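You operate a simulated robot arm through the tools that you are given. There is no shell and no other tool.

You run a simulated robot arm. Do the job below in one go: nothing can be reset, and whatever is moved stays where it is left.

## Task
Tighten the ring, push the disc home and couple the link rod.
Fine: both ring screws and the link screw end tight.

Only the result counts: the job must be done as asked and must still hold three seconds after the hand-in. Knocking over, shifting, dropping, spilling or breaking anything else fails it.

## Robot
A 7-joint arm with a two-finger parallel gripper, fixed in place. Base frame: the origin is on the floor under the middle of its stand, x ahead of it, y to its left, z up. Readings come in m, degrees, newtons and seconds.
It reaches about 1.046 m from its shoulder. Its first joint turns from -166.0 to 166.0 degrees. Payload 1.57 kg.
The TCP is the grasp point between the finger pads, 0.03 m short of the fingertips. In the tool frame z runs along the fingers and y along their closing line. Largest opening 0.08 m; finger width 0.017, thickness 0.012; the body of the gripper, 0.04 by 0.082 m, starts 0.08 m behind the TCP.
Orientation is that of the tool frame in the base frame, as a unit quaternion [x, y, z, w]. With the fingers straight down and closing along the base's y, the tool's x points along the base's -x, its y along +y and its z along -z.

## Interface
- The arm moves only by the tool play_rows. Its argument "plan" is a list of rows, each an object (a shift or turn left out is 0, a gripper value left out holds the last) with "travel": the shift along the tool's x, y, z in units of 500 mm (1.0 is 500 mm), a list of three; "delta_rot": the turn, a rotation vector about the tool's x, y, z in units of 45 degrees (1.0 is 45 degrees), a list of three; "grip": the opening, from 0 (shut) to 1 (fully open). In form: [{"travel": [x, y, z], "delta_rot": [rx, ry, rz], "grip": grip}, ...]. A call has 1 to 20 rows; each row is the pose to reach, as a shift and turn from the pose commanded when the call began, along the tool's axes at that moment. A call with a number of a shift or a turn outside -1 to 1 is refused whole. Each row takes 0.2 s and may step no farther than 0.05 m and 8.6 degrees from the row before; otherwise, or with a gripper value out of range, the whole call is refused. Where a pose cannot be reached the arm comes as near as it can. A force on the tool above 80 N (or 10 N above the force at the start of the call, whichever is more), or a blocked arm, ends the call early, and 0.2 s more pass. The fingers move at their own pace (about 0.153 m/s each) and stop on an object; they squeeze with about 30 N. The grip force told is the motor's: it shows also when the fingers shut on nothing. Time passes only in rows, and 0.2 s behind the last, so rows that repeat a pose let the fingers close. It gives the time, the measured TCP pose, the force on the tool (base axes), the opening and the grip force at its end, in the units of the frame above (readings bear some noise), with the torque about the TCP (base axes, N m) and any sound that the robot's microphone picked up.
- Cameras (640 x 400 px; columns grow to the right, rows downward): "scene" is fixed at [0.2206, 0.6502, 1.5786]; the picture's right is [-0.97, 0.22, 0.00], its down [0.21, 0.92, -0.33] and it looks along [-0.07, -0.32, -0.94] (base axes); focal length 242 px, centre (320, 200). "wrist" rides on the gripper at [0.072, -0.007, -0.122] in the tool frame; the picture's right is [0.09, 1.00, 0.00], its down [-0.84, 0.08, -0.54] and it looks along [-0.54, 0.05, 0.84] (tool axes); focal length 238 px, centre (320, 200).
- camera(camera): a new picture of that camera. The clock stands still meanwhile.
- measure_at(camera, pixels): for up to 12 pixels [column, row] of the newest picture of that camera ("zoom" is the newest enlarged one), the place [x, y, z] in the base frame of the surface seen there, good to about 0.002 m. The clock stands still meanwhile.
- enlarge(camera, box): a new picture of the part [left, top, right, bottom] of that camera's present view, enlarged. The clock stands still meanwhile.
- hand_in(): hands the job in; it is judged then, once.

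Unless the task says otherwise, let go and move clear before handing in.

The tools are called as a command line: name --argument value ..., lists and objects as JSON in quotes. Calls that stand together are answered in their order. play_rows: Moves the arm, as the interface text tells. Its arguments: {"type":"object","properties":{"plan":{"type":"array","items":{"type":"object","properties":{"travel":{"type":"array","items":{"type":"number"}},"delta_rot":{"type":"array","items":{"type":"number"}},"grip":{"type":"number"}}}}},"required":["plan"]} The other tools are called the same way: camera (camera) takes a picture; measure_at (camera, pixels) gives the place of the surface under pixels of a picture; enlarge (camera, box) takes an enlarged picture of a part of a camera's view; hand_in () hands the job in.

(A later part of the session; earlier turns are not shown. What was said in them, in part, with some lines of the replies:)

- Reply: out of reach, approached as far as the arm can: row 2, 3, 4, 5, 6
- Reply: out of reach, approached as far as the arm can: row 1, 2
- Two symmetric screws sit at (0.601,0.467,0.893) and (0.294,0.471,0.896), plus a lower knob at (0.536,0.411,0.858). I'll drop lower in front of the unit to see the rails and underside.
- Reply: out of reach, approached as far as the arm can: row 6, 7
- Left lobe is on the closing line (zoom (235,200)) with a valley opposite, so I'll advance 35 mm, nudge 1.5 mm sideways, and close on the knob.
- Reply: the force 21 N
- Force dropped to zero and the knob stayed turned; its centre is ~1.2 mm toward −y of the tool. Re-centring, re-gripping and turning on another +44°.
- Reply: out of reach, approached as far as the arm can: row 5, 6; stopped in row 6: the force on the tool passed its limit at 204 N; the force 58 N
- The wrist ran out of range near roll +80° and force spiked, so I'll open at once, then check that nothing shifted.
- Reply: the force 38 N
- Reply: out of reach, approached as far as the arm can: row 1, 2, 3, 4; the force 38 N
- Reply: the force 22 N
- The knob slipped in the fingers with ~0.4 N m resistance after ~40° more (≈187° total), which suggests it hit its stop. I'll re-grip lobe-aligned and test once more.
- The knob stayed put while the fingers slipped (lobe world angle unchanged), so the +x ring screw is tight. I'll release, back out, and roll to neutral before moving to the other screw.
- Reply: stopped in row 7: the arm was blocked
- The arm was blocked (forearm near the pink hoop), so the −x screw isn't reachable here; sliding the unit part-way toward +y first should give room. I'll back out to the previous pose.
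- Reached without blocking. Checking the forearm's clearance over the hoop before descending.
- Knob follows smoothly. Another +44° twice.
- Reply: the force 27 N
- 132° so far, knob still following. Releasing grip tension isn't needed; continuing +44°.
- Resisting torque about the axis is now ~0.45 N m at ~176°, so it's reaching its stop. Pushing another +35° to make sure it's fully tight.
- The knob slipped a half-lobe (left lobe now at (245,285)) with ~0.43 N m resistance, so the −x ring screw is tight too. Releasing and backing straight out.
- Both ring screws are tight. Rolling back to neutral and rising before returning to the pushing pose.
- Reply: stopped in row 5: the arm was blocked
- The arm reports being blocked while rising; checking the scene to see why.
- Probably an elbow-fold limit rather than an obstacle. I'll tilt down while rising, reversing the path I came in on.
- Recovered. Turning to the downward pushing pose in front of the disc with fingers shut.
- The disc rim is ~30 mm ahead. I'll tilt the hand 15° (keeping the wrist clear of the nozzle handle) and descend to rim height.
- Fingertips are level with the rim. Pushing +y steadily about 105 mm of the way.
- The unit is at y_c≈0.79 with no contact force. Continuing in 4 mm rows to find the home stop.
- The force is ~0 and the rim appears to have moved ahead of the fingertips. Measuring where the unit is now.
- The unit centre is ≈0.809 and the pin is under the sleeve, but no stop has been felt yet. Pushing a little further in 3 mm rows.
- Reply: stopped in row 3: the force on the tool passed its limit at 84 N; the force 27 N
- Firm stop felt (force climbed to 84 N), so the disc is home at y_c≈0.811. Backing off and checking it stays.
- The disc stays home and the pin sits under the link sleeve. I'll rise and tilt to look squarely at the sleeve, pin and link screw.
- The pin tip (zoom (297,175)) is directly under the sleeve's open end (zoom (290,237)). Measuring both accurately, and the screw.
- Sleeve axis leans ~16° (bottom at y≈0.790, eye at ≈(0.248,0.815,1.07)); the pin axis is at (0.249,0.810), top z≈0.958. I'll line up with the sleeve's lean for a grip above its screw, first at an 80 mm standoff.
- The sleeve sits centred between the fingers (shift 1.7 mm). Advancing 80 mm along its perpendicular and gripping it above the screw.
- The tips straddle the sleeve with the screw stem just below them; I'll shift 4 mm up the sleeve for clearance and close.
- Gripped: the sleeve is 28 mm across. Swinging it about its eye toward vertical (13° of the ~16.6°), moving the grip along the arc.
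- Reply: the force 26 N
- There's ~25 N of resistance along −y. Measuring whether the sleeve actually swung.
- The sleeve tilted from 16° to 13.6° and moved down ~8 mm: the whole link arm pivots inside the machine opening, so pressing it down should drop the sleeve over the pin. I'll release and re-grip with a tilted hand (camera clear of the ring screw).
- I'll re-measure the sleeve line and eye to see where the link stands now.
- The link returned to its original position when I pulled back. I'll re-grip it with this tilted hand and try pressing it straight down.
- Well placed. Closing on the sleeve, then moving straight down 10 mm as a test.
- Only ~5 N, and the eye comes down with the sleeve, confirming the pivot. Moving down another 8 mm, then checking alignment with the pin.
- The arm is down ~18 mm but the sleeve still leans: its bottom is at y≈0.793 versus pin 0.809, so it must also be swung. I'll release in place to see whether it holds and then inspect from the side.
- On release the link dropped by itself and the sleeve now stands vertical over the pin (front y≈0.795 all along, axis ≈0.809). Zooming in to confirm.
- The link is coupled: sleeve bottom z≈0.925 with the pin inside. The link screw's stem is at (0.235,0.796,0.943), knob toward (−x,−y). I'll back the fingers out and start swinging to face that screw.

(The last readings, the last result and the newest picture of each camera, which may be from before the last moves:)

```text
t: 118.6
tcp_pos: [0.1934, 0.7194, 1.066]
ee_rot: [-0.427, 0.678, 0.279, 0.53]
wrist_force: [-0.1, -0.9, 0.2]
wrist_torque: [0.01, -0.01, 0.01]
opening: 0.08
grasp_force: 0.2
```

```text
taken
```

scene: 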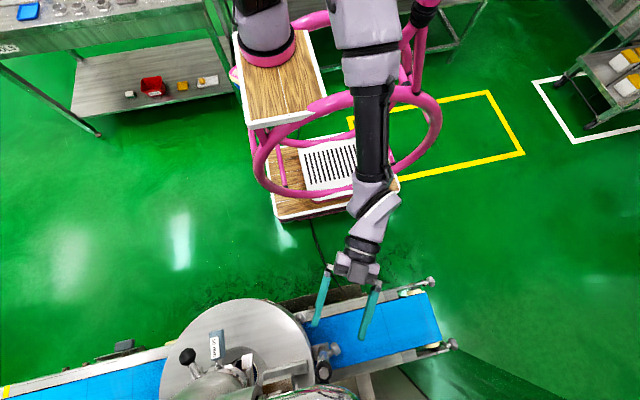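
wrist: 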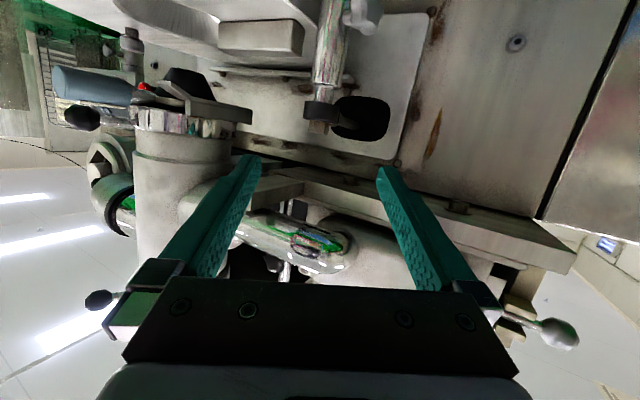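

Second half of the swing, toward a standoff west of the link screw.

play_rows --plan '[{"travel": [0.012, 0.03, 0], "delta_rot": [0.157, -0.0835, 0.0465]}, {"travel": [0.023, 0.06, -0.001], "delta_rot": [0.314, -0.167, 0.093]}, {"travel": [0.035, 0.09, -0.001], "delta_rot": [0.471, -0.2505, 0.1395]}, {"travel": [0.046, 0.119, -0.002], "delta_rot": [0.628, -0.334, 0.186]}, {"travel": [0.046, 0.119, -0.002], "delta_rot": [0.628, -0.334, 0.186]}]'

camera --camera "wrist"

camera --camera "scene"

```text
t: 119.8
tcp_pos: [0.1407, 0.7393, 1.0409]
ee_rot: [-0.196, 0.68, 0.196, 0.679]
wrist_force: [0.1, 0.0, 0.1]
wrist_torque: [0.03, 0.02, 0.01]
opening: 0.0799
grasp_force: 0.1
```

```text
taken
```

wrist: 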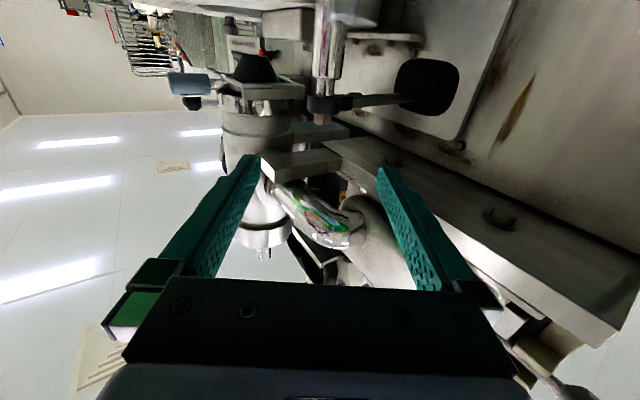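

```text
taken
```

scene: 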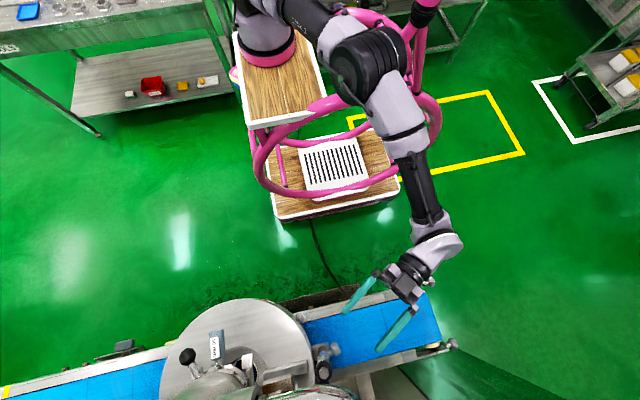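

Facing the screw direction now. Checking conveyor heights before descending.

measure_at --camera "scene" --pixels '[[340, 300], [400, 293], [425, 283], [435, 345], [400, 355], [420, 310], [370, 320], [345, 375]]'

measure_at --camera "wrist" --pixels '[[328, 30], [330, 60], [323, 85], [320, 105], [318, 118], [350, 15], [365, 100], [335, 45]]'

```text
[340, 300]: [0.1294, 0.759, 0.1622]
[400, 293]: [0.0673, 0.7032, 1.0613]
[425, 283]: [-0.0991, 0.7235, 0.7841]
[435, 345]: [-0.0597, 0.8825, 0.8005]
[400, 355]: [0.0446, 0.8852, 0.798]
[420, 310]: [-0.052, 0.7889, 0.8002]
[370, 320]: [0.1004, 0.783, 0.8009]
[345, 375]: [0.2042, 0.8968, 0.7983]
```

```text
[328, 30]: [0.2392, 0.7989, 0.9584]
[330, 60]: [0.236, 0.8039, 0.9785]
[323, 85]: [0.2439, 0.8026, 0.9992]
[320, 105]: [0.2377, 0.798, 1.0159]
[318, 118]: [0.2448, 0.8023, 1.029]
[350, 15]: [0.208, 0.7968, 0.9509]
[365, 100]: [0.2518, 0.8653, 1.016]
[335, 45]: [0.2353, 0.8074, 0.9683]
```

Conveyor tops out at z≈0.80, so there's room. Descending 0.095 m to the screw's height.

play_rows --plan '[{"travel": [0.05, 0, 0]}, {"travel": [0.1, 0, 0]}, {"travel": [0.15, 0, 0]}, {"travel": [0.192, 0, 0]}, {"travel": [0.192, 0, 0]}]'

camera --camera "wrist"

enlarge --camera "wrist" --box '[250, 80, 410, 180]'

```text
t: 121.0
tcp_pos: [0.1394, 0.7408, 0.9456]
ee_rot: [-0.196, 0.68, 0.196, 0.679]
wrist_force: [0.0, 0.0, 0.5]
wrist_torque: [-0.01, 0.01, 0.03]
opening: 0.0798
grasp_force: 0.0
```

```text
taken
```

wrist: 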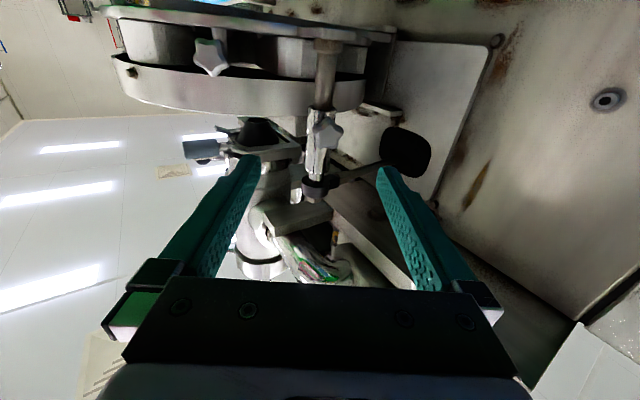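

```text
4.00 times, centred on (330, 130) of wrist
```

zoom: 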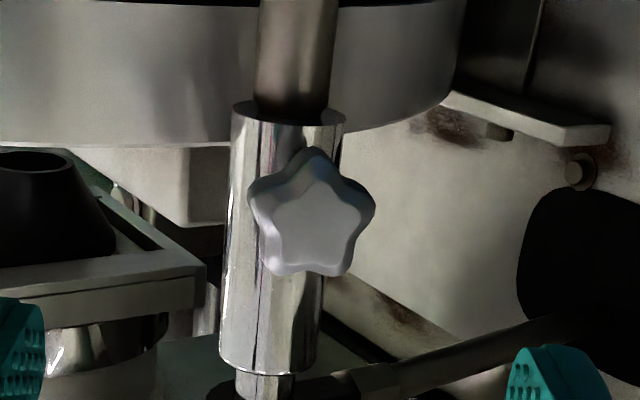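

The pin enters the sleeve's bottom and the star knob is at zoom (312,220), a bit right of the sleeve's centreline. Measuring to get the screw's axis.

measure_at --camera "zoom" --pixels '[[315, 225], [290, 225], [340, 225], [315, 200], [315, 250], [245, 230], [270, 320], [240, 320], [305, 320], [290, 160], [340, 255], [300, 60]]'

enlarge --camera "wrist" --box '[296, 110, 360, 160]'

```text
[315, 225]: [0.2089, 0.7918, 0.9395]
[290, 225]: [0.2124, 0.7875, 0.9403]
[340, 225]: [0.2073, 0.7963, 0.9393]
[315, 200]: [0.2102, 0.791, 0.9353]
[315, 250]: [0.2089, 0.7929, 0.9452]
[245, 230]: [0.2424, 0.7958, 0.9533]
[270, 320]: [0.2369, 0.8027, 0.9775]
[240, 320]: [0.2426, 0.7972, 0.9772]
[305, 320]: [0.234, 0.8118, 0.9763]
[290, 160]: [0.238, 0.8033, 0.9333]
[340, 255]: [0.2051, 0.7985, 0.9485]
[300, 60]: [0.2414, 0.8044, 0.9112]
```

```text
8.00 times, centred on (328, 135) of wrist
```

zoom: 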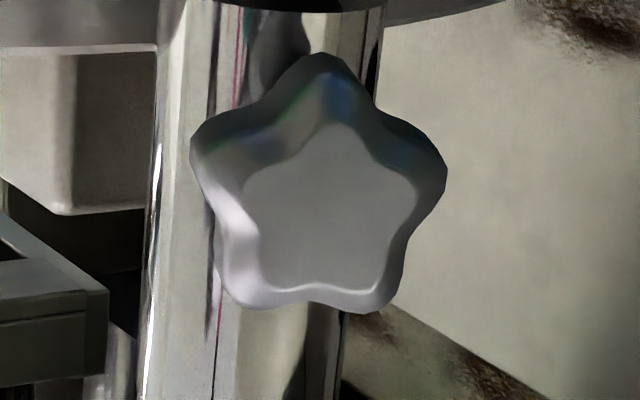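

The screw axis runs inward at roughly 24° from +x at z≈0.940, front centre ≈(0.209,0.7915). I'll yaw 8° to match it and centre at 60 mm standoff.

play_rows --plan '[{"travel": [0.005, 0.014, 0.026], "delta_rot": [0.09, 0, 0]}, {"travel": [0.011, 0.029, 0.053], "delta_rot": [0.178, 0, 0]}, {"travel": [0.011, 0.029, 0.053], "delta_rot": [0.178, 0, 0]}]'

camera --camera "wrist"

enlarge --camera "wrist" --box '[270, 100, 370, 180]'

```text
t: 121.8
tcp_pos: [0.1678, 0.7412, 0.9499]
ee_rot: [-0.148, 0.692, 0.148, 0.691]
wrist_force: [0.0, -0.7, 0.6]
wrist_torque: [0.01, 0.03, 0.01]
opening: 0.0799
grasp_force: 0.1
out of reach, approached as far as the arm can: row 1, 2, 3
```

```text
taken
```

wrist: 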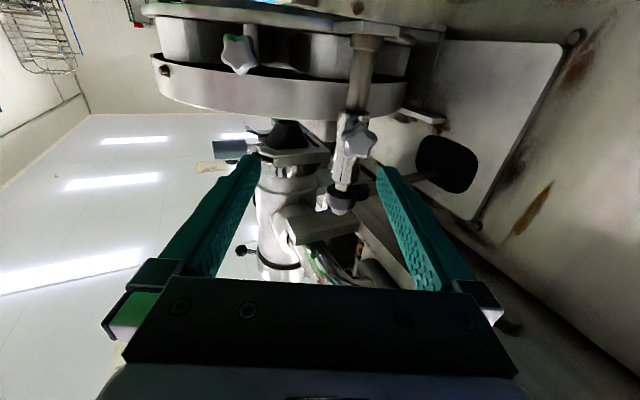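

```text
5.00 times, centred on (320, 140) of wrist
```

zoom: 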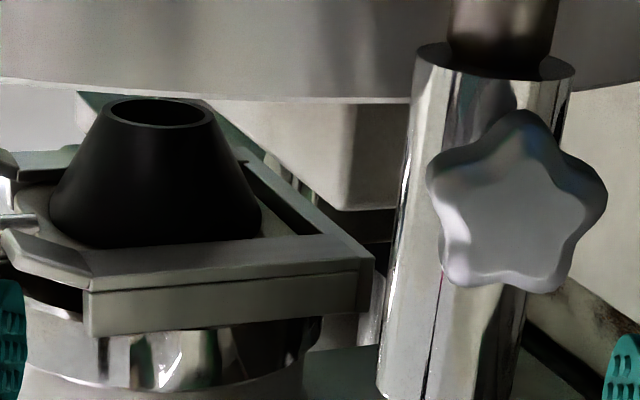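

The arm is at its reach limit with this yaw, so I'll use an approach tilted ~13° off the screw axis (wrist nearer) and turn about the true screw axis. First rolling the hand back ~162° in stages.

play_rows --plan '[{"travel": [0, -0.01, -0.01], "delta_rot": [-0.02, -0.003, -0.179]}, {"travel": [0, -0.02, -0.02], "delta_rot": [-0.041, -0.006, -0.358]}, {"travel": [0, -0.032, -0.032], "delta_rot": [-0.061, -0.009, -0.537]}, {"travel": [0, -0.032, -0.032], "delta_rot": [-0.081, -0.012, -0.716]}, {"travel": [0, -0.032, -0.032], "delta_rot": [-0.1017, -0.015, -0.895]}, {"travel": [0, -0.032, -0.032], "delta_rot": [-0.1017, -0.015, -0.895]}]'

play_rows --plan '[{"delta_rot": [-0.02, -0.003, -0.179]}, {"delta_rot": [-0.041, -0.006, -0.358]}, {"delta_rot": [-0.061, -0.009, -0.537]}, {"delta_rot": [-0.081, -0.012, -0.716]}, {"delta_rot": [-0.1017, -0.015, -0.895]}, {"delta_rot": [-0.1017, -0.015, -0.895]}]'

play_rows --plan '[{"delta_rot": [-0.02, -0.003, -0.179]}, {"delta_rot": [-0.041, -0.006, -0.358]}, {"delta_rot": [-0.061, -0.009, -0.537]}, {"delta_rot": [-0.081, -0.012, -0.716]}, {"delta_rot": [-0.1017, -0.015, -0.895]}, {"delta_rot": [-0.1017, -0.015, -0.895]}]'

play_rows --plan '[{"delta_rot": [-0.02, -0.003, -0.179]}, {"delta_rot": [-0.041, -0.006, -0.358]}, {"delta_rot": [-0.061, -0.009, -0.537]}, {"delta_rot": [-0.081, -0.012, -0.716]}, {"delta_rot": [-0.1017, -0.015, -0.895]}, {"delta_rot": [-0.1017, -0.015, -0.895]}]'

camera --camera "wrist"

```text
t: 123.2
tcp_pos: [0.1601, 0.7193, 0.9495]
ee_rot: [-0.404, 0.588, -0.071, 0.697]
wrist_force: [-1.2, -0.1, -0.6]
wrist_torque: [0.01, 0.0, 0.02]
opening: 0.0802
grasp_force: 0.1
```

```text
t: 124.6
tcp_pos: [0.1593, 0.718, 0.9497]
ee_rot: [-0.608, 0.412, -0.282, 0.618]
wrist_force: [0.2, 0.2, -0.2]
wrist_torque: [0.0, -0.01, -0.03]
opening: 0.0801
grasp_force: 0.0
```

```text
t: 126.0
tcp_pos: [0.1596, 0.7191, 0.9493]
ee_rot: [0.738, -0.185, 0.457, -0.46]
wrist_force: [-0.1, -0.3, -0.4]
wrist_torque: [-0.02, 0.0, -0.02]
opening: 0.0802
grasp_force: 0.0
```

```text
t: 127.4
tcp_pos: [0.1738, 0.7117, 0.9515]
ee_rot: [0.779, 0.032, 0.567, -0.267]
wrist_force: [-0.3, 0.5, 0.2]
wrist_torque: [0.0, -0.01, -0.01]
opening: 0.0799
grasp_force: 0.0
out of reach, approached as far as the arm can: row 5, 6
```

```text
taken
```

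wrist: 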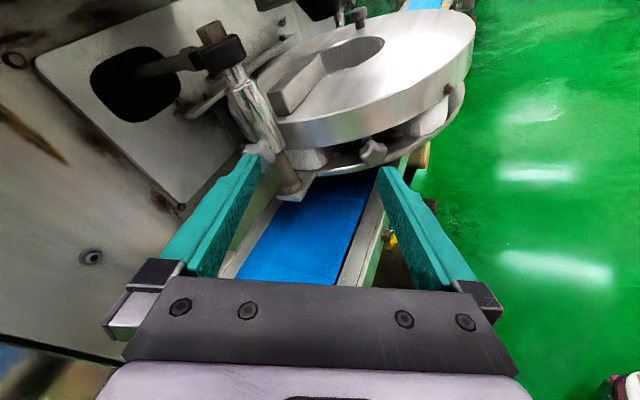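

From above I can see the sleeve seated on the pin. This extreme pose is near a joint limit, so I'll use a 25° off-axis grip with the hand toward −y instead; moving to its start orientation at 80 mm standoff.

play_rows --plan '[{"travel": [-0.002, -0.013, 0], "delta_rot": [0.052, -0.0546, 0.1314]}, {"travel": [-0.003, -0.026, 0], "delta_rot": [0.104, -0.1092, 0.2628]}, {"travel": [-0.005, -0.038, -0.001], "delta_rot": [0.156, -0.1638, 0.3942]}, {"travel": [-0.006, -0.051, -0.001], "delta_rot": [0.208, -0.2184, 0.5256]}, {"travel": [-0.008, -0.064, -0.001], "delta_rot": [0.26, -0.273, 0.657]}, {"travel": [-0.008, -0.064, -0.001], "delta_rot": [0.26, -0.273, 0.657]}]'

camera --camera "wrist"

enlarge --camera "wrist" --box '[240, 90, 400, 190]'

```text
t: 128.8
tcp_pos: [0.1594, 0.7383, 0.9588]
ee_rot: [0.786, -0.08, 0.387, -0.476]
wrist_force: [0.2, 0.9, 0.1]
wrist_torque: [0.02, -0.01, 0.01]
opening: 0.0801
grasp_force: 0.1
```

```text
taken
```

wrist: 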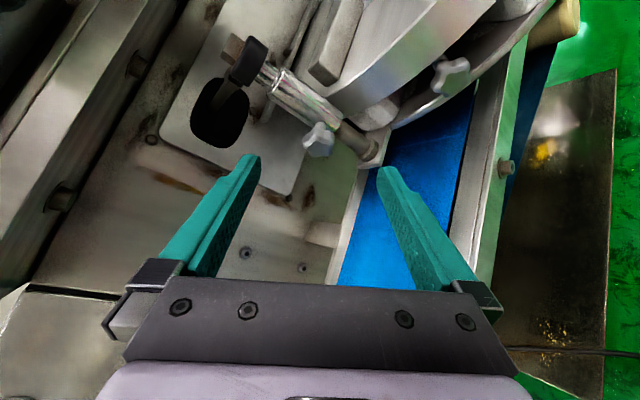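

```text
4.00 times, centred on (320, 140) of wrist
```

zoom: 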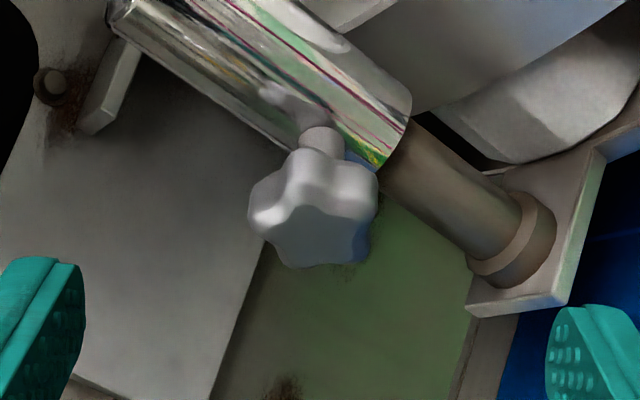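

Clear view from above: the knob is at zoom (315,210), on its short stem from the sleeve. Measuring it to fine-tune the grip.

measure_at --camera "zoom" --pixels '[[315, 235], [285, 235], [340, 235], [315, 215], [315, 185], [270, 200], [365, 185], [322, 140], [330, 100], [420, 170], [315, 255], [295, 165]]'

enlarge --camera "wrist" --box '[288, 115, 352, 165]'

```text
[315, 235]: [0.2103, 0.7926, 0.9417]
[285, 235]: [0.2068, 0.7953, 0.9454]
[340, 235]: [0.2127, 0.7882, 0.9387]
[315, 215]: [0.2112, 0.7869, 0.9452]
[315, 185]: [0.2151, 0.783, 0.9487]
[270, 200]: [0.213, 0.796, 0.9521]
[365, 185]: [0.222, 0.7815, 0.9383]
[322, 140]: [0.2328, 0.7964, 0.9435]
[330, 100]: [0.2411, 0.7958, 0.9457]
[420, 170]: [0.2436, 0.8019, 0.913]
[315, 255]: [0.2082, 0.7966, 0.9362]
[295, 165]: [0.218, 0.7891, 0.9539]
```

```text
8.00 times, centred on (320, 140) of wrist
```

zoom: 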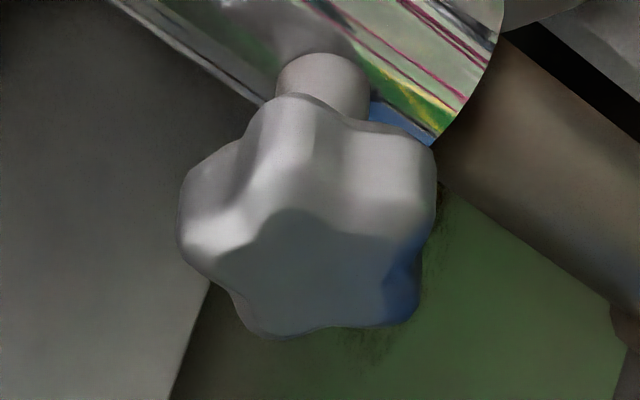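

Face centre ≈(0.210,0.792,0.941), axis ~24°, lobe on the closing line. Advancing 61 mm with small corrections, then checking before closing.

play_rows --plan '[{"travel": [0.004, -0.0036, 0.03], "grip": 0.65}, {"travel": [0.004, -0.0036, 0.06]}, {"travel": [0.004, -0.0036, 0.09]}, {"travel": [0.004, -0.0036, 0.112]}, {"travel": [0.004, -0.0036, 0.123]}, {"travel": [0.004, -0.0036, 0.123]}]'

camera --camera "wrist"

enlarge --camera "wrist" --box '[240, 110, 400, 210]'

```text
t: 130.2
tcp_pos: [0.2039, 0.7821, 0.9463]
ee_rot: [0.785, -0.079, 0.387, -0.477]
wrist_force: [0.1, -0.4, 0.3]
wrist_torque: [-0.02, 0.0, 0.04]
opening: 0.052
grasp_force: 0.0
```

```text
taken
```

wrist: 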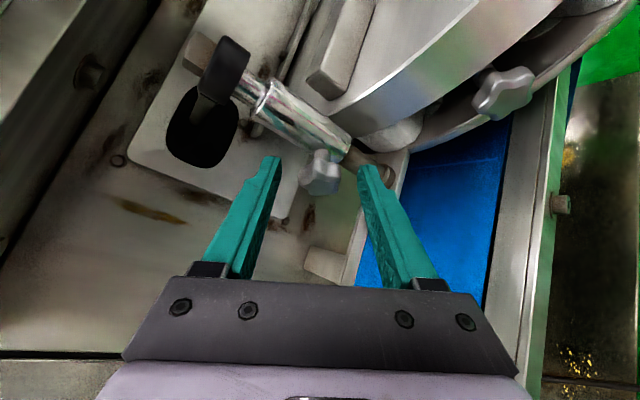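

```text
4.00 times, centred on (320, 160) of wrist
```

zoom: 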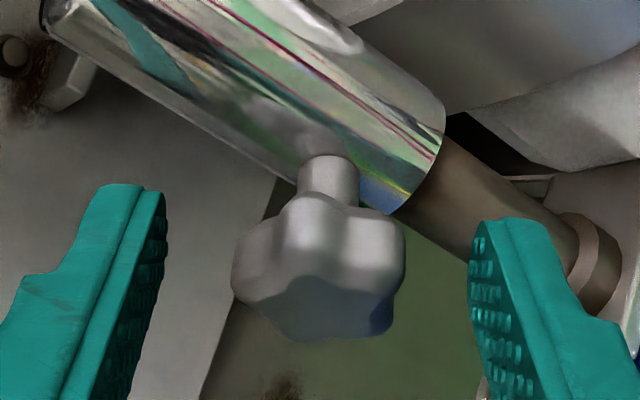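

The knob is centred between the tips. Closing on it.

play_rows --plan '[{"grip": 0.35}, {"grip": 0}, {"grip": 0}, {"grip": 0}]'

enlarge --camera "wrist" --box '[240, 110, 400, 210]'

```text
t: 131.2
tcp_pos: [0.2045, 0.7826, 0.9456]
ee_rot: [0.786, -0.081, 0.387, -0.476]
wrist_force: [1.4, -0.8, -2.0]
wrist_torque: [-0.1, 0.21, -0.06]
opening: 0.0266
grasp_force: 37.4
```

```text
4.00 times, centred on (320, 160) of wrist
```

zoom: 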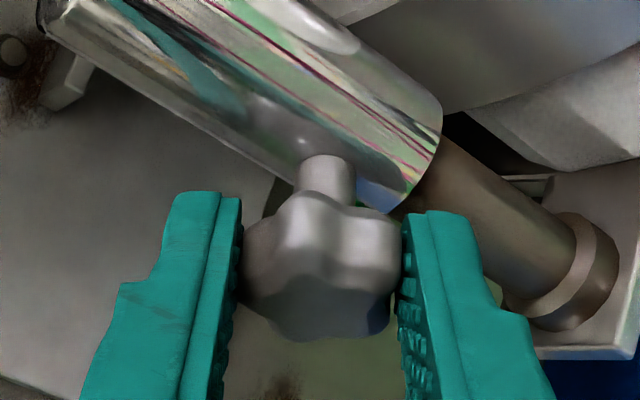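

Firm, centred grip. Turning 36° about the true screw axis (expressed in the tool frame as (0.42,0,0.91)), moving the TCP along its small arc.

play_rows --plan '[{"travel": [-0.0001, 0.0022, 0.0001], "delta_rot": [0.0751, 0, 0.1611], "grip": 0}, {"travel": [-0.0005, 0.0043, 0.0003], "delta_rot": [0.1503, 0, 0.3222]}, {"travel": [-0.0012, 0.0064, 0.0006], "delta_rot": [0.2254, 0, 0.4834]}, {"travel": [-0.0022, 0.0083, 0.001], "delta_rot": [0.3005, 0, 0.6445]}, {"travel": [-0.0027, 0.0092, 0.0013], "delta_rot": [0.3381, 0, 0.725]}, {"travel": [-0.0027, 0.0092, 0.0013], "delta_rot": [0.3381, 0, 0.725]}]'

enlarge --camera "wrist" --box '[240, 110, 400, 210]'

```text
t: 132.6
tcp_pos: [0.2054, 0.7809, 0.9413]
ee_rot: [-0.663, 0.246, -0.246, 0.663]
wrist_force: [2.7, -9.4, -4.3]
wrist_torque: [-0.11, 0.04, -0.72]
opening: 0.0263
grasp_force: 36.8
```

```text
4.00 times, centred on (320, 160) of wrist
```

zoom: 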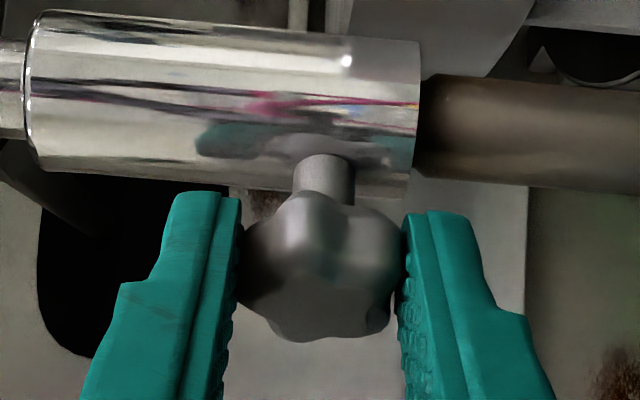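

Working with ~10 N. Another 36° the same way.

play_rows --plan '[{"travel": [-0.0001, 0.0022, 0.0001], "delta_rot": [0.0751, 0, 0.1611], "grip": 0}, {"travel": [-0.0005, 0.0043, 0.0003], "delta_rot": [0.1503, 0, 0.3222]}, {"travel": [-0.0012, 0.0064, 0.0006], "delta_rot": [0.2254, 0, 0.4834]}, {"travel": [-0.0022, 0.0083, 0.001], "delta_rot": [0.3005, 0, 0.6445]}, {"travel": [-0.0027, 0.0092, 0.0013], "delta_rot": [0.3381, 0, 0.725]}, {"travel": [-0.0027, 0.0092, 0.0013], "delta_rot": [0.3381, 0, 0.725]}]'

enlarge --camera "wrist" --box '[240, 110, 400, 210]'

camera --camera "scene"

```text
t: 134.0
tcp_pos: [0.2032, 0.7822, 0.9372]
ee_rot: [-0.474, 0.387, -0.079, 0.787]
wrist_force: [0.0, -13.3, -5.8]
wrist_torque: [0.11, -0.16, -0.27]
opening: 0.0265
grasp_force: 37.0
```

```text
4.00 times, centred on (320, 160) of wrist
```

zoom: 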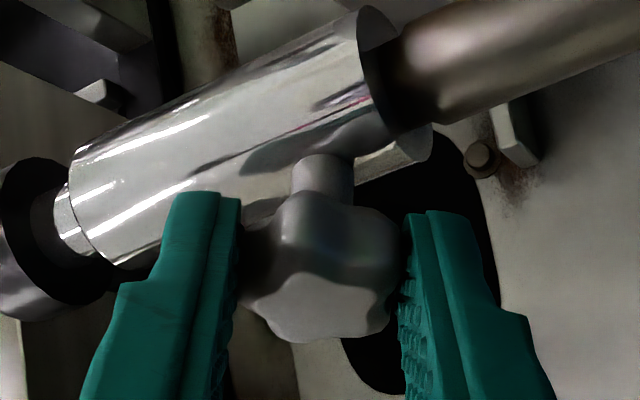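

```text
taken
```

scene: 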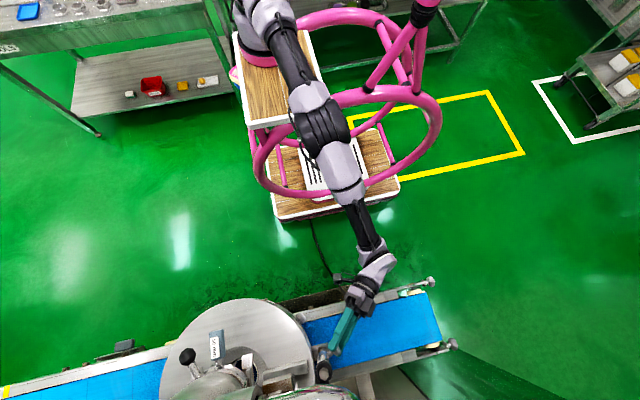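

72° done. Opening and swinging back −72° around the same axis for the next stroke.

play_rows --plan '[{"grip": 0.65}, {"grip": 0.65}, {"travel": [-0.0001, -0.0022, 0.0001], "delta_rot": [-0.0751, 0, -0.1611], "grip": 0.65}, {"travel": [-0.0005, -0.0043, 0.0003], "delta_rot": [-0.1503, 0, -0.3222]}, {"travel": [-0.0012, -0.0064, 0.0006], "delta_rot": [-0.2254, 0, -0.4834]}, {"travel": [-0.0022, -0.0083, 0.001], "delta_rot": [-0.3005, 0, -0.6445]}, {"travel": [-0.0027, -0.0092, 0.0013], "delta_rot": [-0.3381, 0, -0.725]}, {"travel": [-0.0027, -0.0092, 0.0013], "delta_rot": [-0.3381, 0, -0.725]}]'

play_rows --plan '[{"travel": [-0.0001, -0.0022, 0.0001], "delta_rot": [-0.0751, 0, -0.1611], "grip": 0.65}, {"travel": [-0.0005, -0.0043, 0.0003], "delta_rot": [-0.1503, 0, -0.3222]}, {"travel": [-0.0012, -0.0064, 0.0006], "delta_rot": [-0.2254, 0, -0.4834]}, {"travel": [-0.0022, -0.0083, 0.001], "delta_rot": [-0.3005, 0, -0.6445]}, {"travel": [-0.0027, -0.0092, 0.0013], "delta_rot": [-0.3381, 0, -0.725]}, {"travel": [-0.0027, -0.0092, 0.0013], "delta_rot": [-0.3381, 0, -0.725]}]'

camera --camera "wrist"

enlarge --camera "wrist" --box '[240, 110, 400, 210]'

```text
t: 135.8
tcp_pos: [0.204, 0.7809, 0.9409]
ee_rot: [0.663, -0.246, 0.246, -0.663]
wrist_force: [-0.6, -0.5, -0.2]
wrist_torque: [-0.01, 0.01, 0.01]
opening: 0.0522
grasp_force: 0.1
```

```text
t: 137.2
tcp_pos: [0.2043, 0.7832, 0.9456]
ee_rot: [0.786, -0.08, 0.387, -0.476]
wrist_force: [0.5, 1.1, 0.5]
wrist_torque: [0.01, 0.0, 0.0]
opening: 0.0519
grasp_force: 0.1
```

```text
taken
```

wrist: 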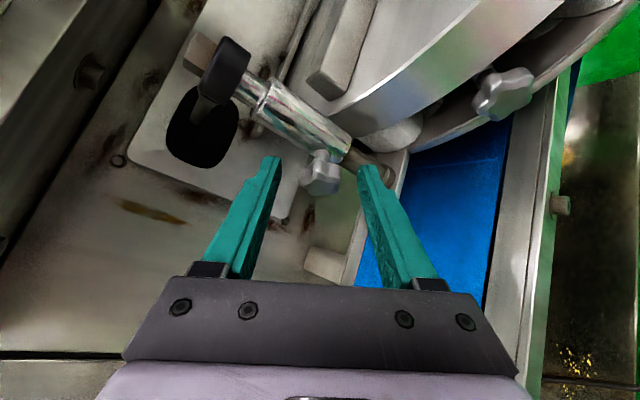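

```text
4.00 times, centred on (320, 160) of wrist
```

zoom: 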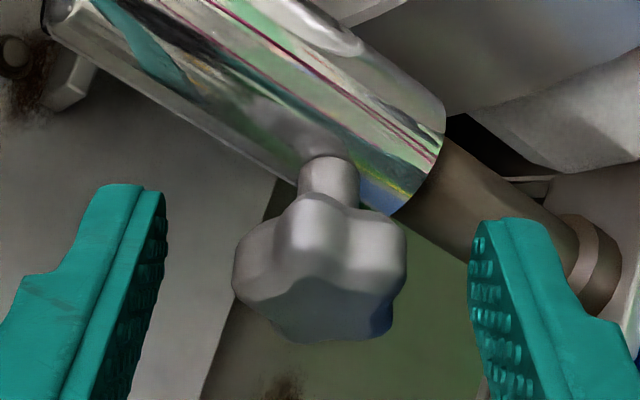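

Star pattern matches (advanced one lobe). Gripping and doing the second 72° stroke.

play_rows --plan '[{"grip": 0.35}, {"grip": 0}, {"grip": 0}, {"grip": 0}, {"travel": [-0.0001, 0.0022, 0.0001], "delta_rot": [0.0751, 0, 0.1611], "grip": 0}, {"travel": [-0.0005, 0.0043, 0.0003], "delta_rot": [0.1503, 0, 0.3222]}, {"travel": [-0.0012, 0.0064, 0.0006], "delta_rot": [0.2254, 0, 0.4834]}, {"travel": [-0.0022, 0.0083, 0.001], "delta_rot": [0.3005, 0, 0.6445]}, {"travel": [-0.0027, 0.0092, 0.0013], "delta_rot": [0.3381, 0, 0.725]}, {"travel": [-0.0027, 0.0092, 0.0013], "delta_rot": [0.3381, 0, 0.725]}]'

play_rows --plan '[{"travel": [-0.0001, 0.0022, 0.0001], "delta_rot": [0.0751, 0, 0.1611], "grip": 0}, {"travel": [-0.0005, 0.0043, 0.0003], "delta_rot": [0.1503, 0, 0.3222]}, {"travel": [-0.0012, 0.0064, 0.0006], "delta_rot": [0.2254, 0, 0.4834]}, {"travel": [-0.0022, 0.0083, 0.001], "delta_rot": [0.3005, 0, 0.6445]}, {"travel": [-0.0027, 0.0092, 0.0013], "delta_rot": [0.3381, 0, 0.725]}, {"travel": [-0.0027, 0.0092, 0.0013], "delta_rot": [0.3381, 0, 0.725]}]'

enlarge --camera "wrist" --box '[240, 110, 400, 210]'

```text
t: 139.4
tcp_pos: [0.2043, 0.7821, 0.942]
ee_rot: [-0.663, 0.246, -0.245, 0.664]
wrist_force: [4.4, -8.0, -4.6]
wrist_torque: [-0.18, 0.2, -0.08]
opening: 0.0263
grasp_force: 37.8
```

```text
t: 140.8
tcp_pos: [0.2039, 0.7828, 0.9364]
ee_rot: [-0.475, 0.387, -0.08, 0.786]
wrist_force: [2.0, -20.0, -8.2]
wrist_torque: [0.1, -0.2, -0.36]
opening: 0.026
grasp_force: 37.8
```

```text
4.00 times, centred on (320, 160) of wrist
```

zoom: 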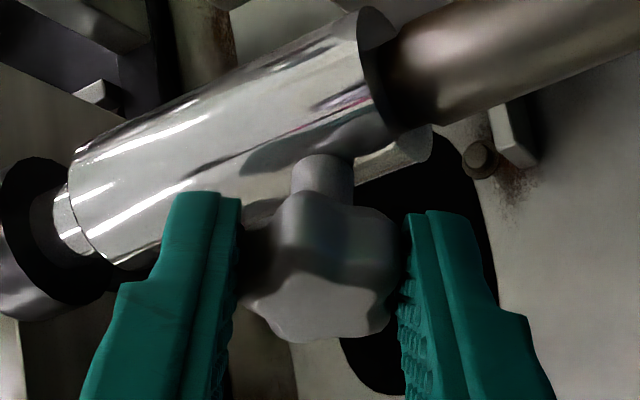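

144° total with no stop yet. Opening, swinging back and doing the third stroke.

play_rows --plan '[{"grip": 0.65}, {"grip": 0.65}, {"travel": [-0.0001, -0.0022, 0.0001], "delta_rot": [-0.0751, 0, -0.1611], "grip": 0.65}, {"travel": [-0.0005, -0.0043, 0.0003], "delta_rot": [-0.1503, 0, -0.3222]}, {"travel": [-0.0012, -0.0064, 0.0006], "delta_rot": [-0.2254, 0, -0.4834]}, {"travel": [-0.0022, -0.0083, 0.001], "delta_rot": [-0.3005, 0, -0.6445]}, {"travel": [-0.0027, -0.0092, 0.0013], "delta_rot": [-0.3381, 0, -0.725]}, {"travel": [-0.0027, -0.0092, 0.0013], "delta_rot": [-0.3381, 0, -0.725]}]'

play_rows --plan '[{"travel": [-0.0001, -0.0022, 0.0001], "delta_rot": [-0.0751, 0, -0.1611], "grip": 0.65}, {"travel": [-0.0005, -0.0043, 0.0003], "delta_rot": [-0.1503, 0, -0.3222]}, {"travel": [-0.0012, -0.0064, 0.0006], "delta_rot": [-0.2254, 0, -0.4834]}, {"travel": [-0.0022, -0.0083, 0.001], "delta_rot": [-0.3005, 0, -0.6445]}, {"travel": [-0.0027, -0.0092, 0.0013], "delta_rot": [-0.3381, 0, -0.725]}, {"travel": [-0.0027, -0.0092, 0.0013], "delta_rot": [-0.3381, 0, -0.725]}]'

enlarge --camera "wrist" --box '[240, 110, 400, 210]'

play_rows --plan '[{"grip": 0.35}, {"grip": 0}, {"grip": 0}, {"grip": 0}, {"travel": [-0.0001, 0.0022, 0.0001], "delta_rot": [0.0751, 0, 0.1611], "grip": 0}, {"travel": [-0.0005, 0.0043, 0.0003], "delta_rot": [0.1503, 0, 0.3222]}, {"travel": [-0.0012, 0.0064, 0.0006], "delta_rot": [0.2254, 0, 0.4834]}, {"travel": [-0.0022, 0.0083, 0.001], "delta_rot": [0.3005, 0, 0.6445]}, {"travel": [-0.0027, 0.0092, 0.0013], "delta_rot": [0.3381, 0, 0.725]}, {"travel": [-0.0027, 0.0092, 0.0013], "delta_rot": [0.3381, 0, 0.725]}]'

enlarge --camera "wrist" --box '[240, 110, 400, 210]'

```text
t: 142.6
tcp_pos: [0.204, 0.781, 0.9418]
ee_rot: [0.663, -0.245, 0.245, -0.663]
wrist_force: [-0.6, 0.4, 0.2]
wrist_torque: [0.02, 0.01, 0.03]
opening: 0.0518
grasp_force: 0.0
```

```text
t: 144.0
tcp_pos: [0.204, 0.7837, 0.946]
ee_rot: [0.786, -0.08, 0.387, -0.475]
wrist_force: [0.9, -1.1, -0.5]
wrist_torque: [0.02, -0.01, -0.02]
opening: 0.0522
grasp_force: 0.0
```

```text
4.00 times, centred on (320, 160) of wrist
```

zoom: 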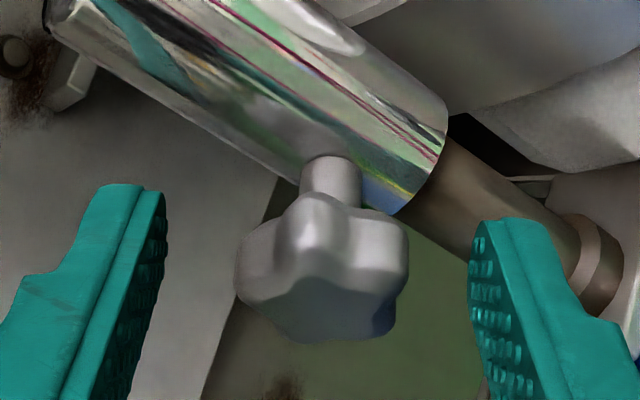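

```text
t: 146.2
tcp_pos: [0.2056, 0.7813, 0.941]
ee_rot: [0.663, -0.246, 0.246, -0.663]
wrist_force: [3.2, -12.6, -8.0]
wrist_torque: [-0.28, 0.18, 0.24]
opening: 0.0263
grasp_force: 37.0
```

```text
4.00 times, centred on (320, 160) of wrist
```

zoom: 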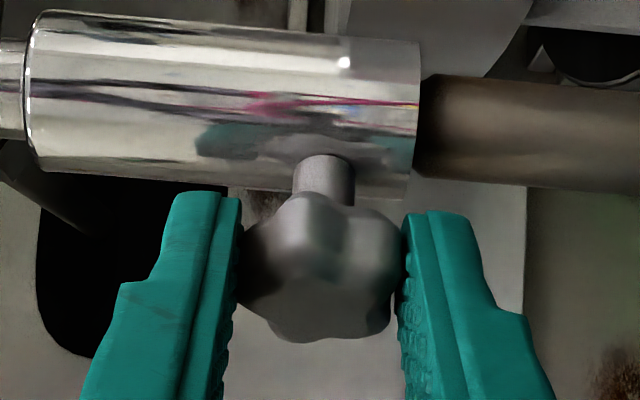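

180° total, with axial resistance starting (~0.2 N m). Continuing another 36° to reach/confirm the stop.

play_rows --plan '[{"travel": [-0.0001, 0.0022, 0.0001], "delta_rot": [0.0751, 0, 0.1611], "grip": 0}, {"travel": [-0.0005, 0.0043, 0.0003], "delta_rot": [0.1503, 0, 0.3222]}, {"travel": [-0.0012, 0.0064, 0.0006], "delta_rot": [0.2254, 0, 0.4834]}, {"travel": [-0.0022, 0.0083, 0.001], "delta_rot": [0.3005, 0, 0.6445]}, {"travel": [-0.0027, 0.0092, 0.0013], "delta_rot": [0.3381, 0, 0.725]}, {"travel": [-0.0027, 0.0092, 0.0013], "delta_rot": [0.3381, 0, 0.725]}]'

enlarge --camera "wrist" --box '[240, 110, 400, 210]'

```text
t: 147.6
tcp_pos: [0.2042, 0.782, 0.9374]
ee_rot: [-0.474, 0.388, -0.079, 0.786]
wrist_force: [0.9, 0.4, -3.3]
wrist_torque: [-0.12, -0.53, 0.12]
opening: 0.026
grasp_force: 37.4
```

```text
4.00 times, centred on (320, 160) of wrist
```

zoom: 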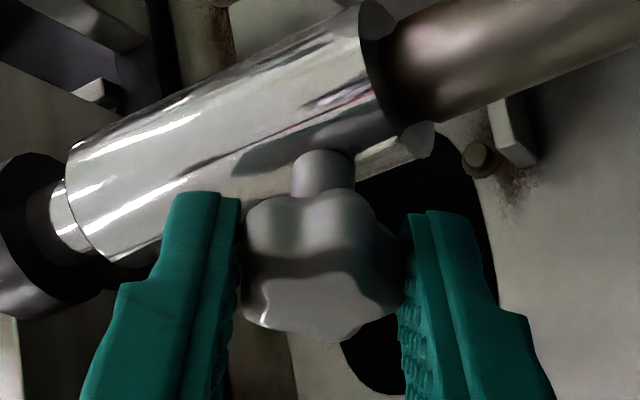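

The fingers slipped half a lobe (lobe now at right (395,300)) against ~0.33 N m, so the link screw is tight at its stop. Opening, swinging back and retreating.

play_rows --plan '[{"grip": 0.65}, {"grip": 0.65}, {"travel": [-0.0001, -0.0022, 0.0001], "delta_rot": [-0.0751, 0, -0.1611], "grip": 0.65}, {"travel": [-0.0005, -0.0043, 0.0003], "delta_rot": [-0.1503, 0, -0.3222]}, {"travel": [-0.0012, -0.0064, 0.0006], "delta_rot": [-0.2254, 0, -0.4834]}, {"travel": [-0.0022, -0.0083, 0.001], "delta_rot": [-0.3005, 0, -0.6445]}, {"travel": [-0.0027, -0.0092, 0.0013], "delta_rot": [-0.3381, 0, -0.725]}, {"travel": [-0.0027, -0.0092, 0.0013], "delta_rot": [-0.3381, 0, -0.725]}]'

play_rows --plan '[{"travel": [-0.0001, -0.0022, 0.0001], "delta_rot": [-0.0751, 0, -0.1611], "grip": 0.65}, {"travel": [-0.0005, -0.0043, 0.0003], "delta_rot": [-0.1503, 0, -0.3222]}, {"travel": [-0.0012, -0.0064, 0.0006], "delta_rot": [-0.2254, 0, -0.4834]}, {"travel": [-0.0022, -0.0083, 0.001], "delta_rot": [-0.3005, 0, -0.6445]}, {"travel": [-0.0027, -0.0092, 0.0013], "delta_rot": [-0.3381, 0, -0.725]}, {"travel": [-0.0027, -0.0092, 0.0013], "delta_rot": [-0.3381, 0, -0.725]}]'

enlarge --camera "wrist" --box '[240, 110, 400, 210]'

```text
t: 149.4
tcp_pos: [0.203, 0.782, 0.9415]
ee_rot: [-0.662, 0.246, -0.246, 0.663]
wrist_force: [0.1, 0.3, 0.3]
wrist_torque: [0.0, -0.02, 0.01]
opening: 0.0517
grasp_force: 0.2
```

```text
t: 150.8
tcp_pos: [0.2041, 0.7834, 0.9471]
ee_rot: [0.786, -0.08, 0.388, -0.476]
wrist_force: [-0.4, 0.5, 0.0]
wrist_torque: [0.03, -0.01, -0.03]
opening: 0.0521
grasp_force: 0.1
```

```text
4.00 times, centred on (320, 160) of wrist
```

zoom: 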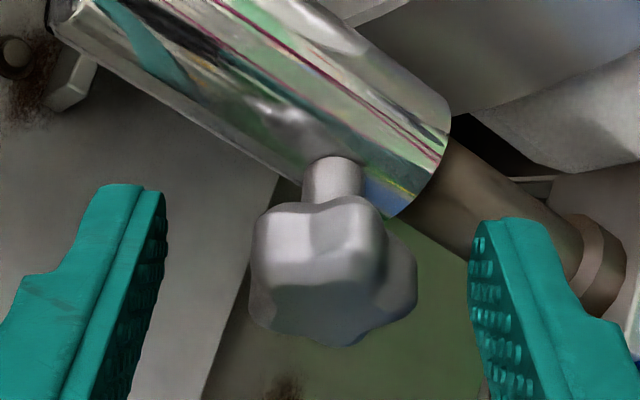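

All three star screws have turned ~180° to their stops. Retreating clear and then checking the whole assembly.

play_rows --plan '[{"travel": [0, 0, -0.05], "grip": 0.65}, {"travel": [0, 0, -0.11]}, {"travel": [0, 0, -0.18]}, {"travel": [0, 0, -0.25]}, {"travel": [0, 0, -0.25]}]'

camera --camera "wrist"

camera --camera "scene"

enlarge --camera "scene" --box '[150, 270, 370, 400]'

measure_at --camera "zoom" --pixels '[[300, 105], [430, 290], [440, 150], [495, 290], [100, 250], [195, 215], [505, 350], [490, 235]]'

```text
t: 152.0
tcp_pos: [0.1163, 0.6965, 0.9779]
ee_rot: [0.785, -0.079, 0.387, -0.476]
wrist_force: [-0.8, 0.2, 0.1]
wrist_torque: [0.01, -0.05, -0.04]
opening: 0.052
grasp_force: 0.0
```

```text
taken
```

wrist: 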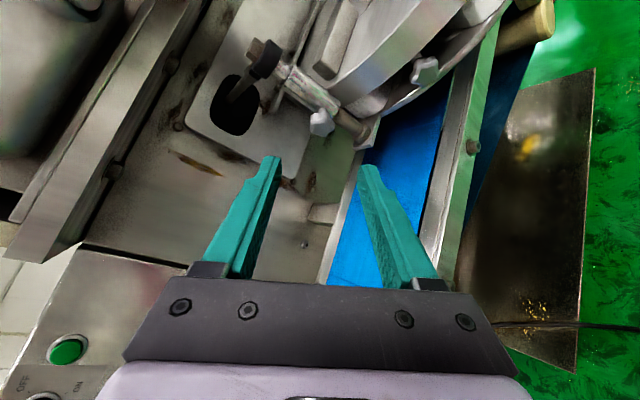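

```text
taken
```

scene: 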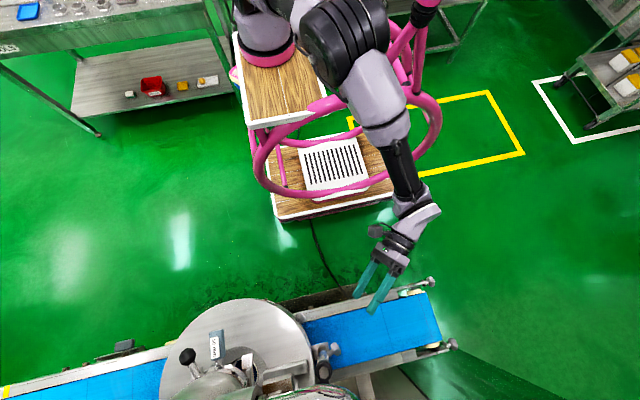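

```text
2.91 times, centred on (260, 335) of scene
```

zoom: 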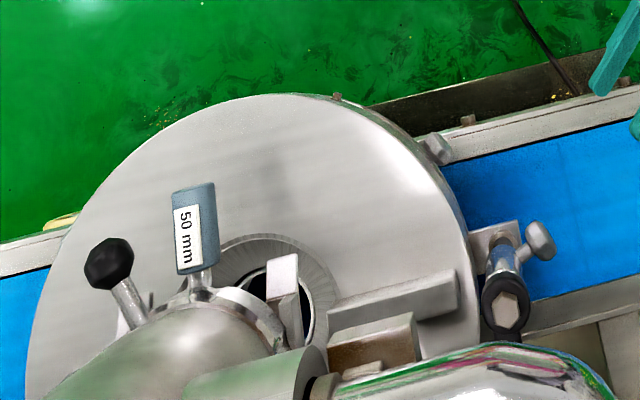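

```text
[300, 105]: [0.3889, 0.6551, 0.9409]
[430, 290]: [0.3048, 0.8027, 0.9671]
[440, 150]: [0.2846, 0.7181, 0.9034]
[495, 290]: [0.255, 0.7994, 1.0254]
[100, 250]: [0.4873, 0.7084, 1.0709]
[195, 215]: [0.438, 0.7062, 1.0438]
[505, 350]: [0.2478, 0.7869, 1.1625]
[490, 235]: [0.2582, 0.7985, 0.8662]
```

The disc stays home and the sleeve is seated; the nozzle's ball handle and 50 mm handle haven't moved. I'll withdraw toward a front view to check the nozzle's own small disc and ring too.

play_rows --plan '[{"travel": [0.041, -0.011, -0.037], "delta_rot": [-0.06, -0.048, 0.145], "grip": 1}, {"travel": [0.082, -0.022, -0.074], "delta_rot": [-0.119, -0.096, 0.29]}, {"travel": [0.124, -0.032, -0.112], "delta_rot": [-0.179, -0.143, 0.436]}, {"travel": [0.165, -0.043, -0.149], "delta_rot": [-0.238, -0.191, 0.581]}, {"travel": [0.206, -0.054, -0.186], "delta_rot": [-0.298, -0.239, 0.726]}, {"travel": [0.206, -0.054, -0.186], "delta_rot": [-0.298, -0.239, 0.726]}]'

camera --camera "scene"

```text
t: 153.4
tcp_pos: [0.1192, 0.5982, 1.0761]
ee_rot: [0.813, -0.298, 0.152, -0.477]
wrist_force: [-0.1, 0.0, -0.4]
wrist_torque: [-0.03, 0.0, 0.02]
opening: 0.0798
grasp_force: 0.0
```

```text
taken
```

scene: 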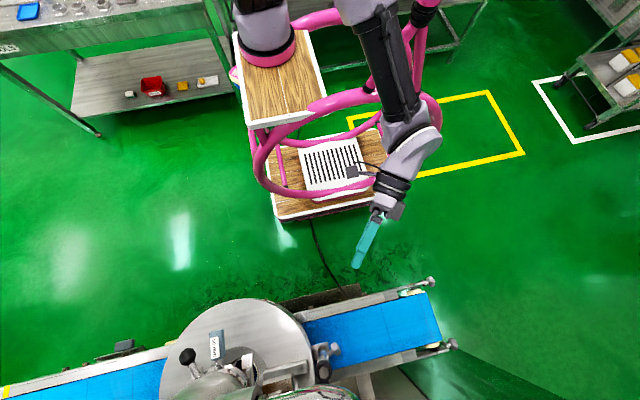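

Continuing the withdrawal and re-orientation in two more stages.

play_rows --plan '[{"travel": [0.053, -0.017, 0.01], "delta_rot": [-0.06, -0.048, 0.145]}, {"travel": [0.105, -0.034, 0.02], "delta_rot": [-0.119, -0.096, 0.29]}, {"travel": [0.158, -0.052, 0.029], "delta_rot": [-0.179, -0.143, 0.436]}, {"travel": [0.21, -0.069, 0.039], "delta_rot": [-0.238, -0.191, 0.581]}, {"travel": [0.263, -0.086, 0.049], "delta_rot": [-0.298, -0.239, 0.726]}, {"travel": [0.263, -0.086, 0.049], "delta_rot": [-0.298, -0.239, 0.726]}]'

```text
t: 154.8
tcp_pos: [0.2479, 0.5471, 1.0973]
ee_rot: [0.757, -0.483, -0.099, -0.428]
wrist_force: [0.0, -0.2, 0.3]
wrist_torque: [-0.01, 0.01, 0.02]
opening: 0.08
grasp_force: 0.0
```

play_rows --plan '[{"travel": [0.078, -0.038, 0.007], "delta_rot": [-0.06, -0.048, 0.145]}, {"travel": [0.155, -0.076, 0.014], "delta_rot": [-0.119, -0.096, 0.29]}, {"travel": [0.233, -0.115, 0.02], "delta_rot": [-0.179, -0.143, 0.436]}, {"travel": [0.31, -0.153, 0.027], "delta_rot": [-0.238, -0.191, 0.581]}, {"travel": [0.388, -0.191, 0.034], "delta_rot": [-0.298, -0.239, 0.726]}, {"travel": [0.388, -0.191, 0.034], "delta_rot": [-0.298, -0.239, 0.726]}]'

camera --camera "wrist"

enlarge --camera "wrist" --box '[240, 140, 400, 240]'

enlarge --camera "wrist" --box '[265, 175, 345, 225]'

```text
t: 156.2
tcp_pos: [0.4303, 0.452, 1.0279]
ee_rot: [0.622, -0.62, -0.339, -0.337]
wrist_force: [0.2, 0.2, -0.1]
wrist_torque: [0.02, 0.01, -0.03]
opening: 0.0802
grasp_force: 0.1
```

```text
taken
```

wrist: 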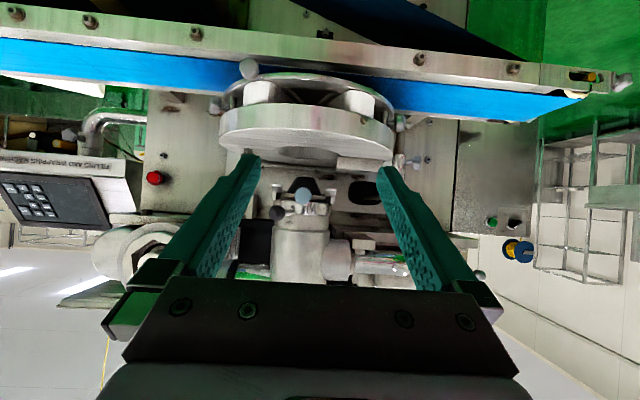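

```text
4.00 times, centred on (320, 190) of wrist
```

zoom: 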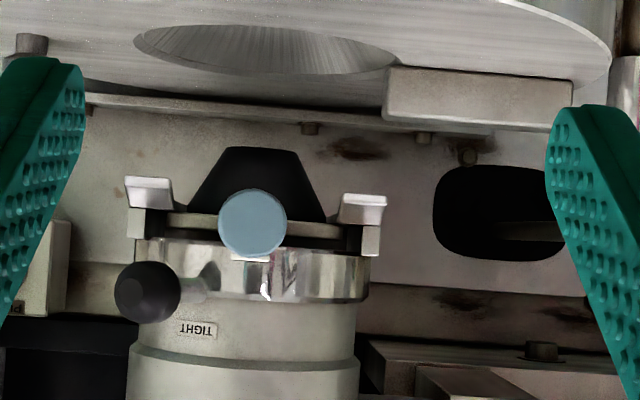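

```text
8.00 times, centred on (305, 200) of wrist
```

zoom: 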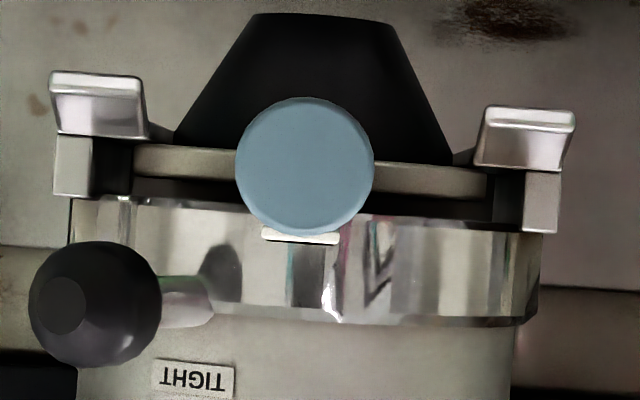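

The nozzle looks unchanged, handle by TIGHT. I'll measure its plate, cone and ring to judge whether the small disc is centred on the pipe.

measure_at --camera "zoom" --pixels '[[315, 60], [250, 60], [380, 60], [200, 130], [420, 130], [180, 162], [440, 182], [350, 300], [120, 240], [500, 290], [300, 360], [450, 360]]'

measure_at --camera "zoom" --pixels '[[305, 165], [70, 165], [540, 200], [100, 105], [525, 140], [150, 180], [460, 205], [400, 175], [220, 160], [90, 310], [185, 300], [300, 30]]'

```text
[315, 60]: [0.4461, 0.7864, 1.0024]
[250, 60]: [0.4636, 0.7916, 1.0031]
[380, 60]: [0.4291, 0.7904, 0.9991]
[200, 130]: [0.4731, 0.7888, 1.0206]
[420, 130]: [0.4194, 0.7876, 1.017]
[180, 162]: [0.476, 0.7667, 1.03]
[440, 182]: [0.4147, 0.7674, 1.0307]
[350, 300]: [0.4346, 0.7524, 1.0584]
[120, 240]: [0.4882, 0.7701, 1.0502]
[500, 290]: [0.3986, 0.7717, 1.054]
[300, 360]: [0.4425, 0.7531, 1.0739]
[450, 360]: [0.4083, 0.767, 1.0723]
```

```text
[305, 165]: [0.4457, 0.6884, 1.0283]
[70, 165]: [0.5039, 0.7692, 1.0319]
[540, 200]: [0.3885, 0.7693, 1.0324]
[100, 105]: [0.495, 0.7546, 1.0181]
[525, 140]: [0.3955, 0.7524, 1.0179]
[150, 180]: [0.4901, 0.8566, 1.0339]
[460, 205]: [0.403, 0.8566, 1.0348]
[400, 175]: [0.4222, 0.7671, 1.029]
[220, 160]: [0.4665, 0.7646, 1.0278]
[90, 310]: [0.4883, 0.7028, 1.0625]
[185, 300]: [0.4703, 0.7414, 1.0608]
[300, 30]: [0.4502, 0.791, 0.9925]
```

The nozzle's cone and plate are centred on the pipe (y≈0.807–0.811), so that part is already home and TIGHT. Last check: the big disc's position and screws from this view.

measure_at --camera "wrist" --pixels '[[305, 115], [305, 125], [270, 125], [340, 125], [250, 70], [215, 105], [400, 160], [360, 160]]'

enlarge --camera "wrist" --box '[200, 50, 440, 190]'

enlarge --camera "wrist" --box '[370, 120, 450, 180]'

```text
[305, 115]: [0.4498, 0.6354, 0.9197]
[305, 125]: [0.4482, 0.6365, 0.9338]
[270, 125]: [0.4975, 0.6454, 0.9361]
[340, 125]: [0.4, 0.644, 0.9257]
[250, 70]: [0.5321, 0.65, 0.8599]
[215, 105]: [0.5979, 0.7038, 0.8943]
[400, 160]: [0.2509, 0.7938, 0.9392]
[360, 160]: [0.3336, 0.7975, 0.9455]
```

```text
2.67 times, centred on (320, 120) of wrist
```

zoom: 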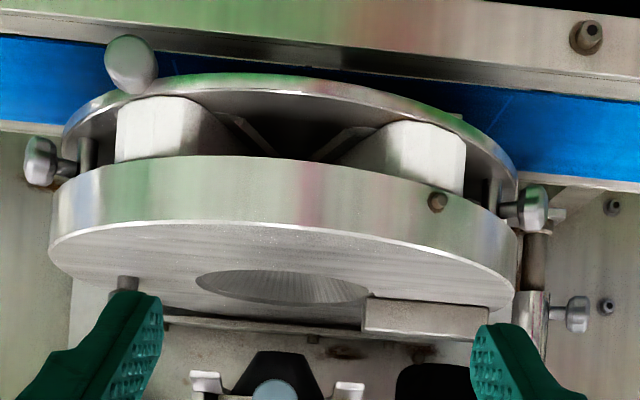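

```text
6.67 times, centred on (410, 150) of wrist
```

zoom: 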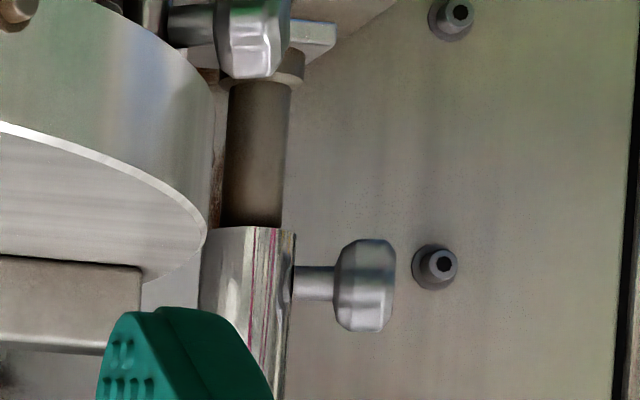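

The disc's front rim is at y≈0.636, the home position. The sleeve is seated on the pin and all three star screws are at their stops. The arm is clear with the gripper empty, so I'm handing in.

hand_in

```text
The job is handed in.
```

I tightened the ring, pushed the disc home and coupled the link rod, then handed the job in. The hand-in only confirmed receipt, so I don't have the verdict.

- **Ring screws:** both star knobs turned about 180° clockwise. Each stopped against roughly 0.4 N m, and my fingers slipped when I pushed further.
- **Disc:** the unit slid about 0.24 m along its rails to a firm stop. Its front edge was still at y ≈ 0.636 m at the end, which is the home position.
- **Link rod:** I pressed the arm down and let go, and it dropped so that the sleeve seated over the pin. The link screw then turned about 180° to its stop, at about 0.3 N m.

**Order:** I pushed the disc part-way before tightening the second ring screw, because the pink hoop kept the arm from reaching that screw at the starting position.

**Interpretation:** I took "the disc" to be the large sliding unit. The small 50 mm disc in the nozzle looked centred already, and the nozzle ring's handle was already at TIGHT, so I left both alone.

**Force spikes:** force passed the limit twice: 204 N when the wrist ran out of range on the first ring screw, and 84 N at the disc's home stop. Nothing measurable had moved after the first, and the disc stayed home after the second.
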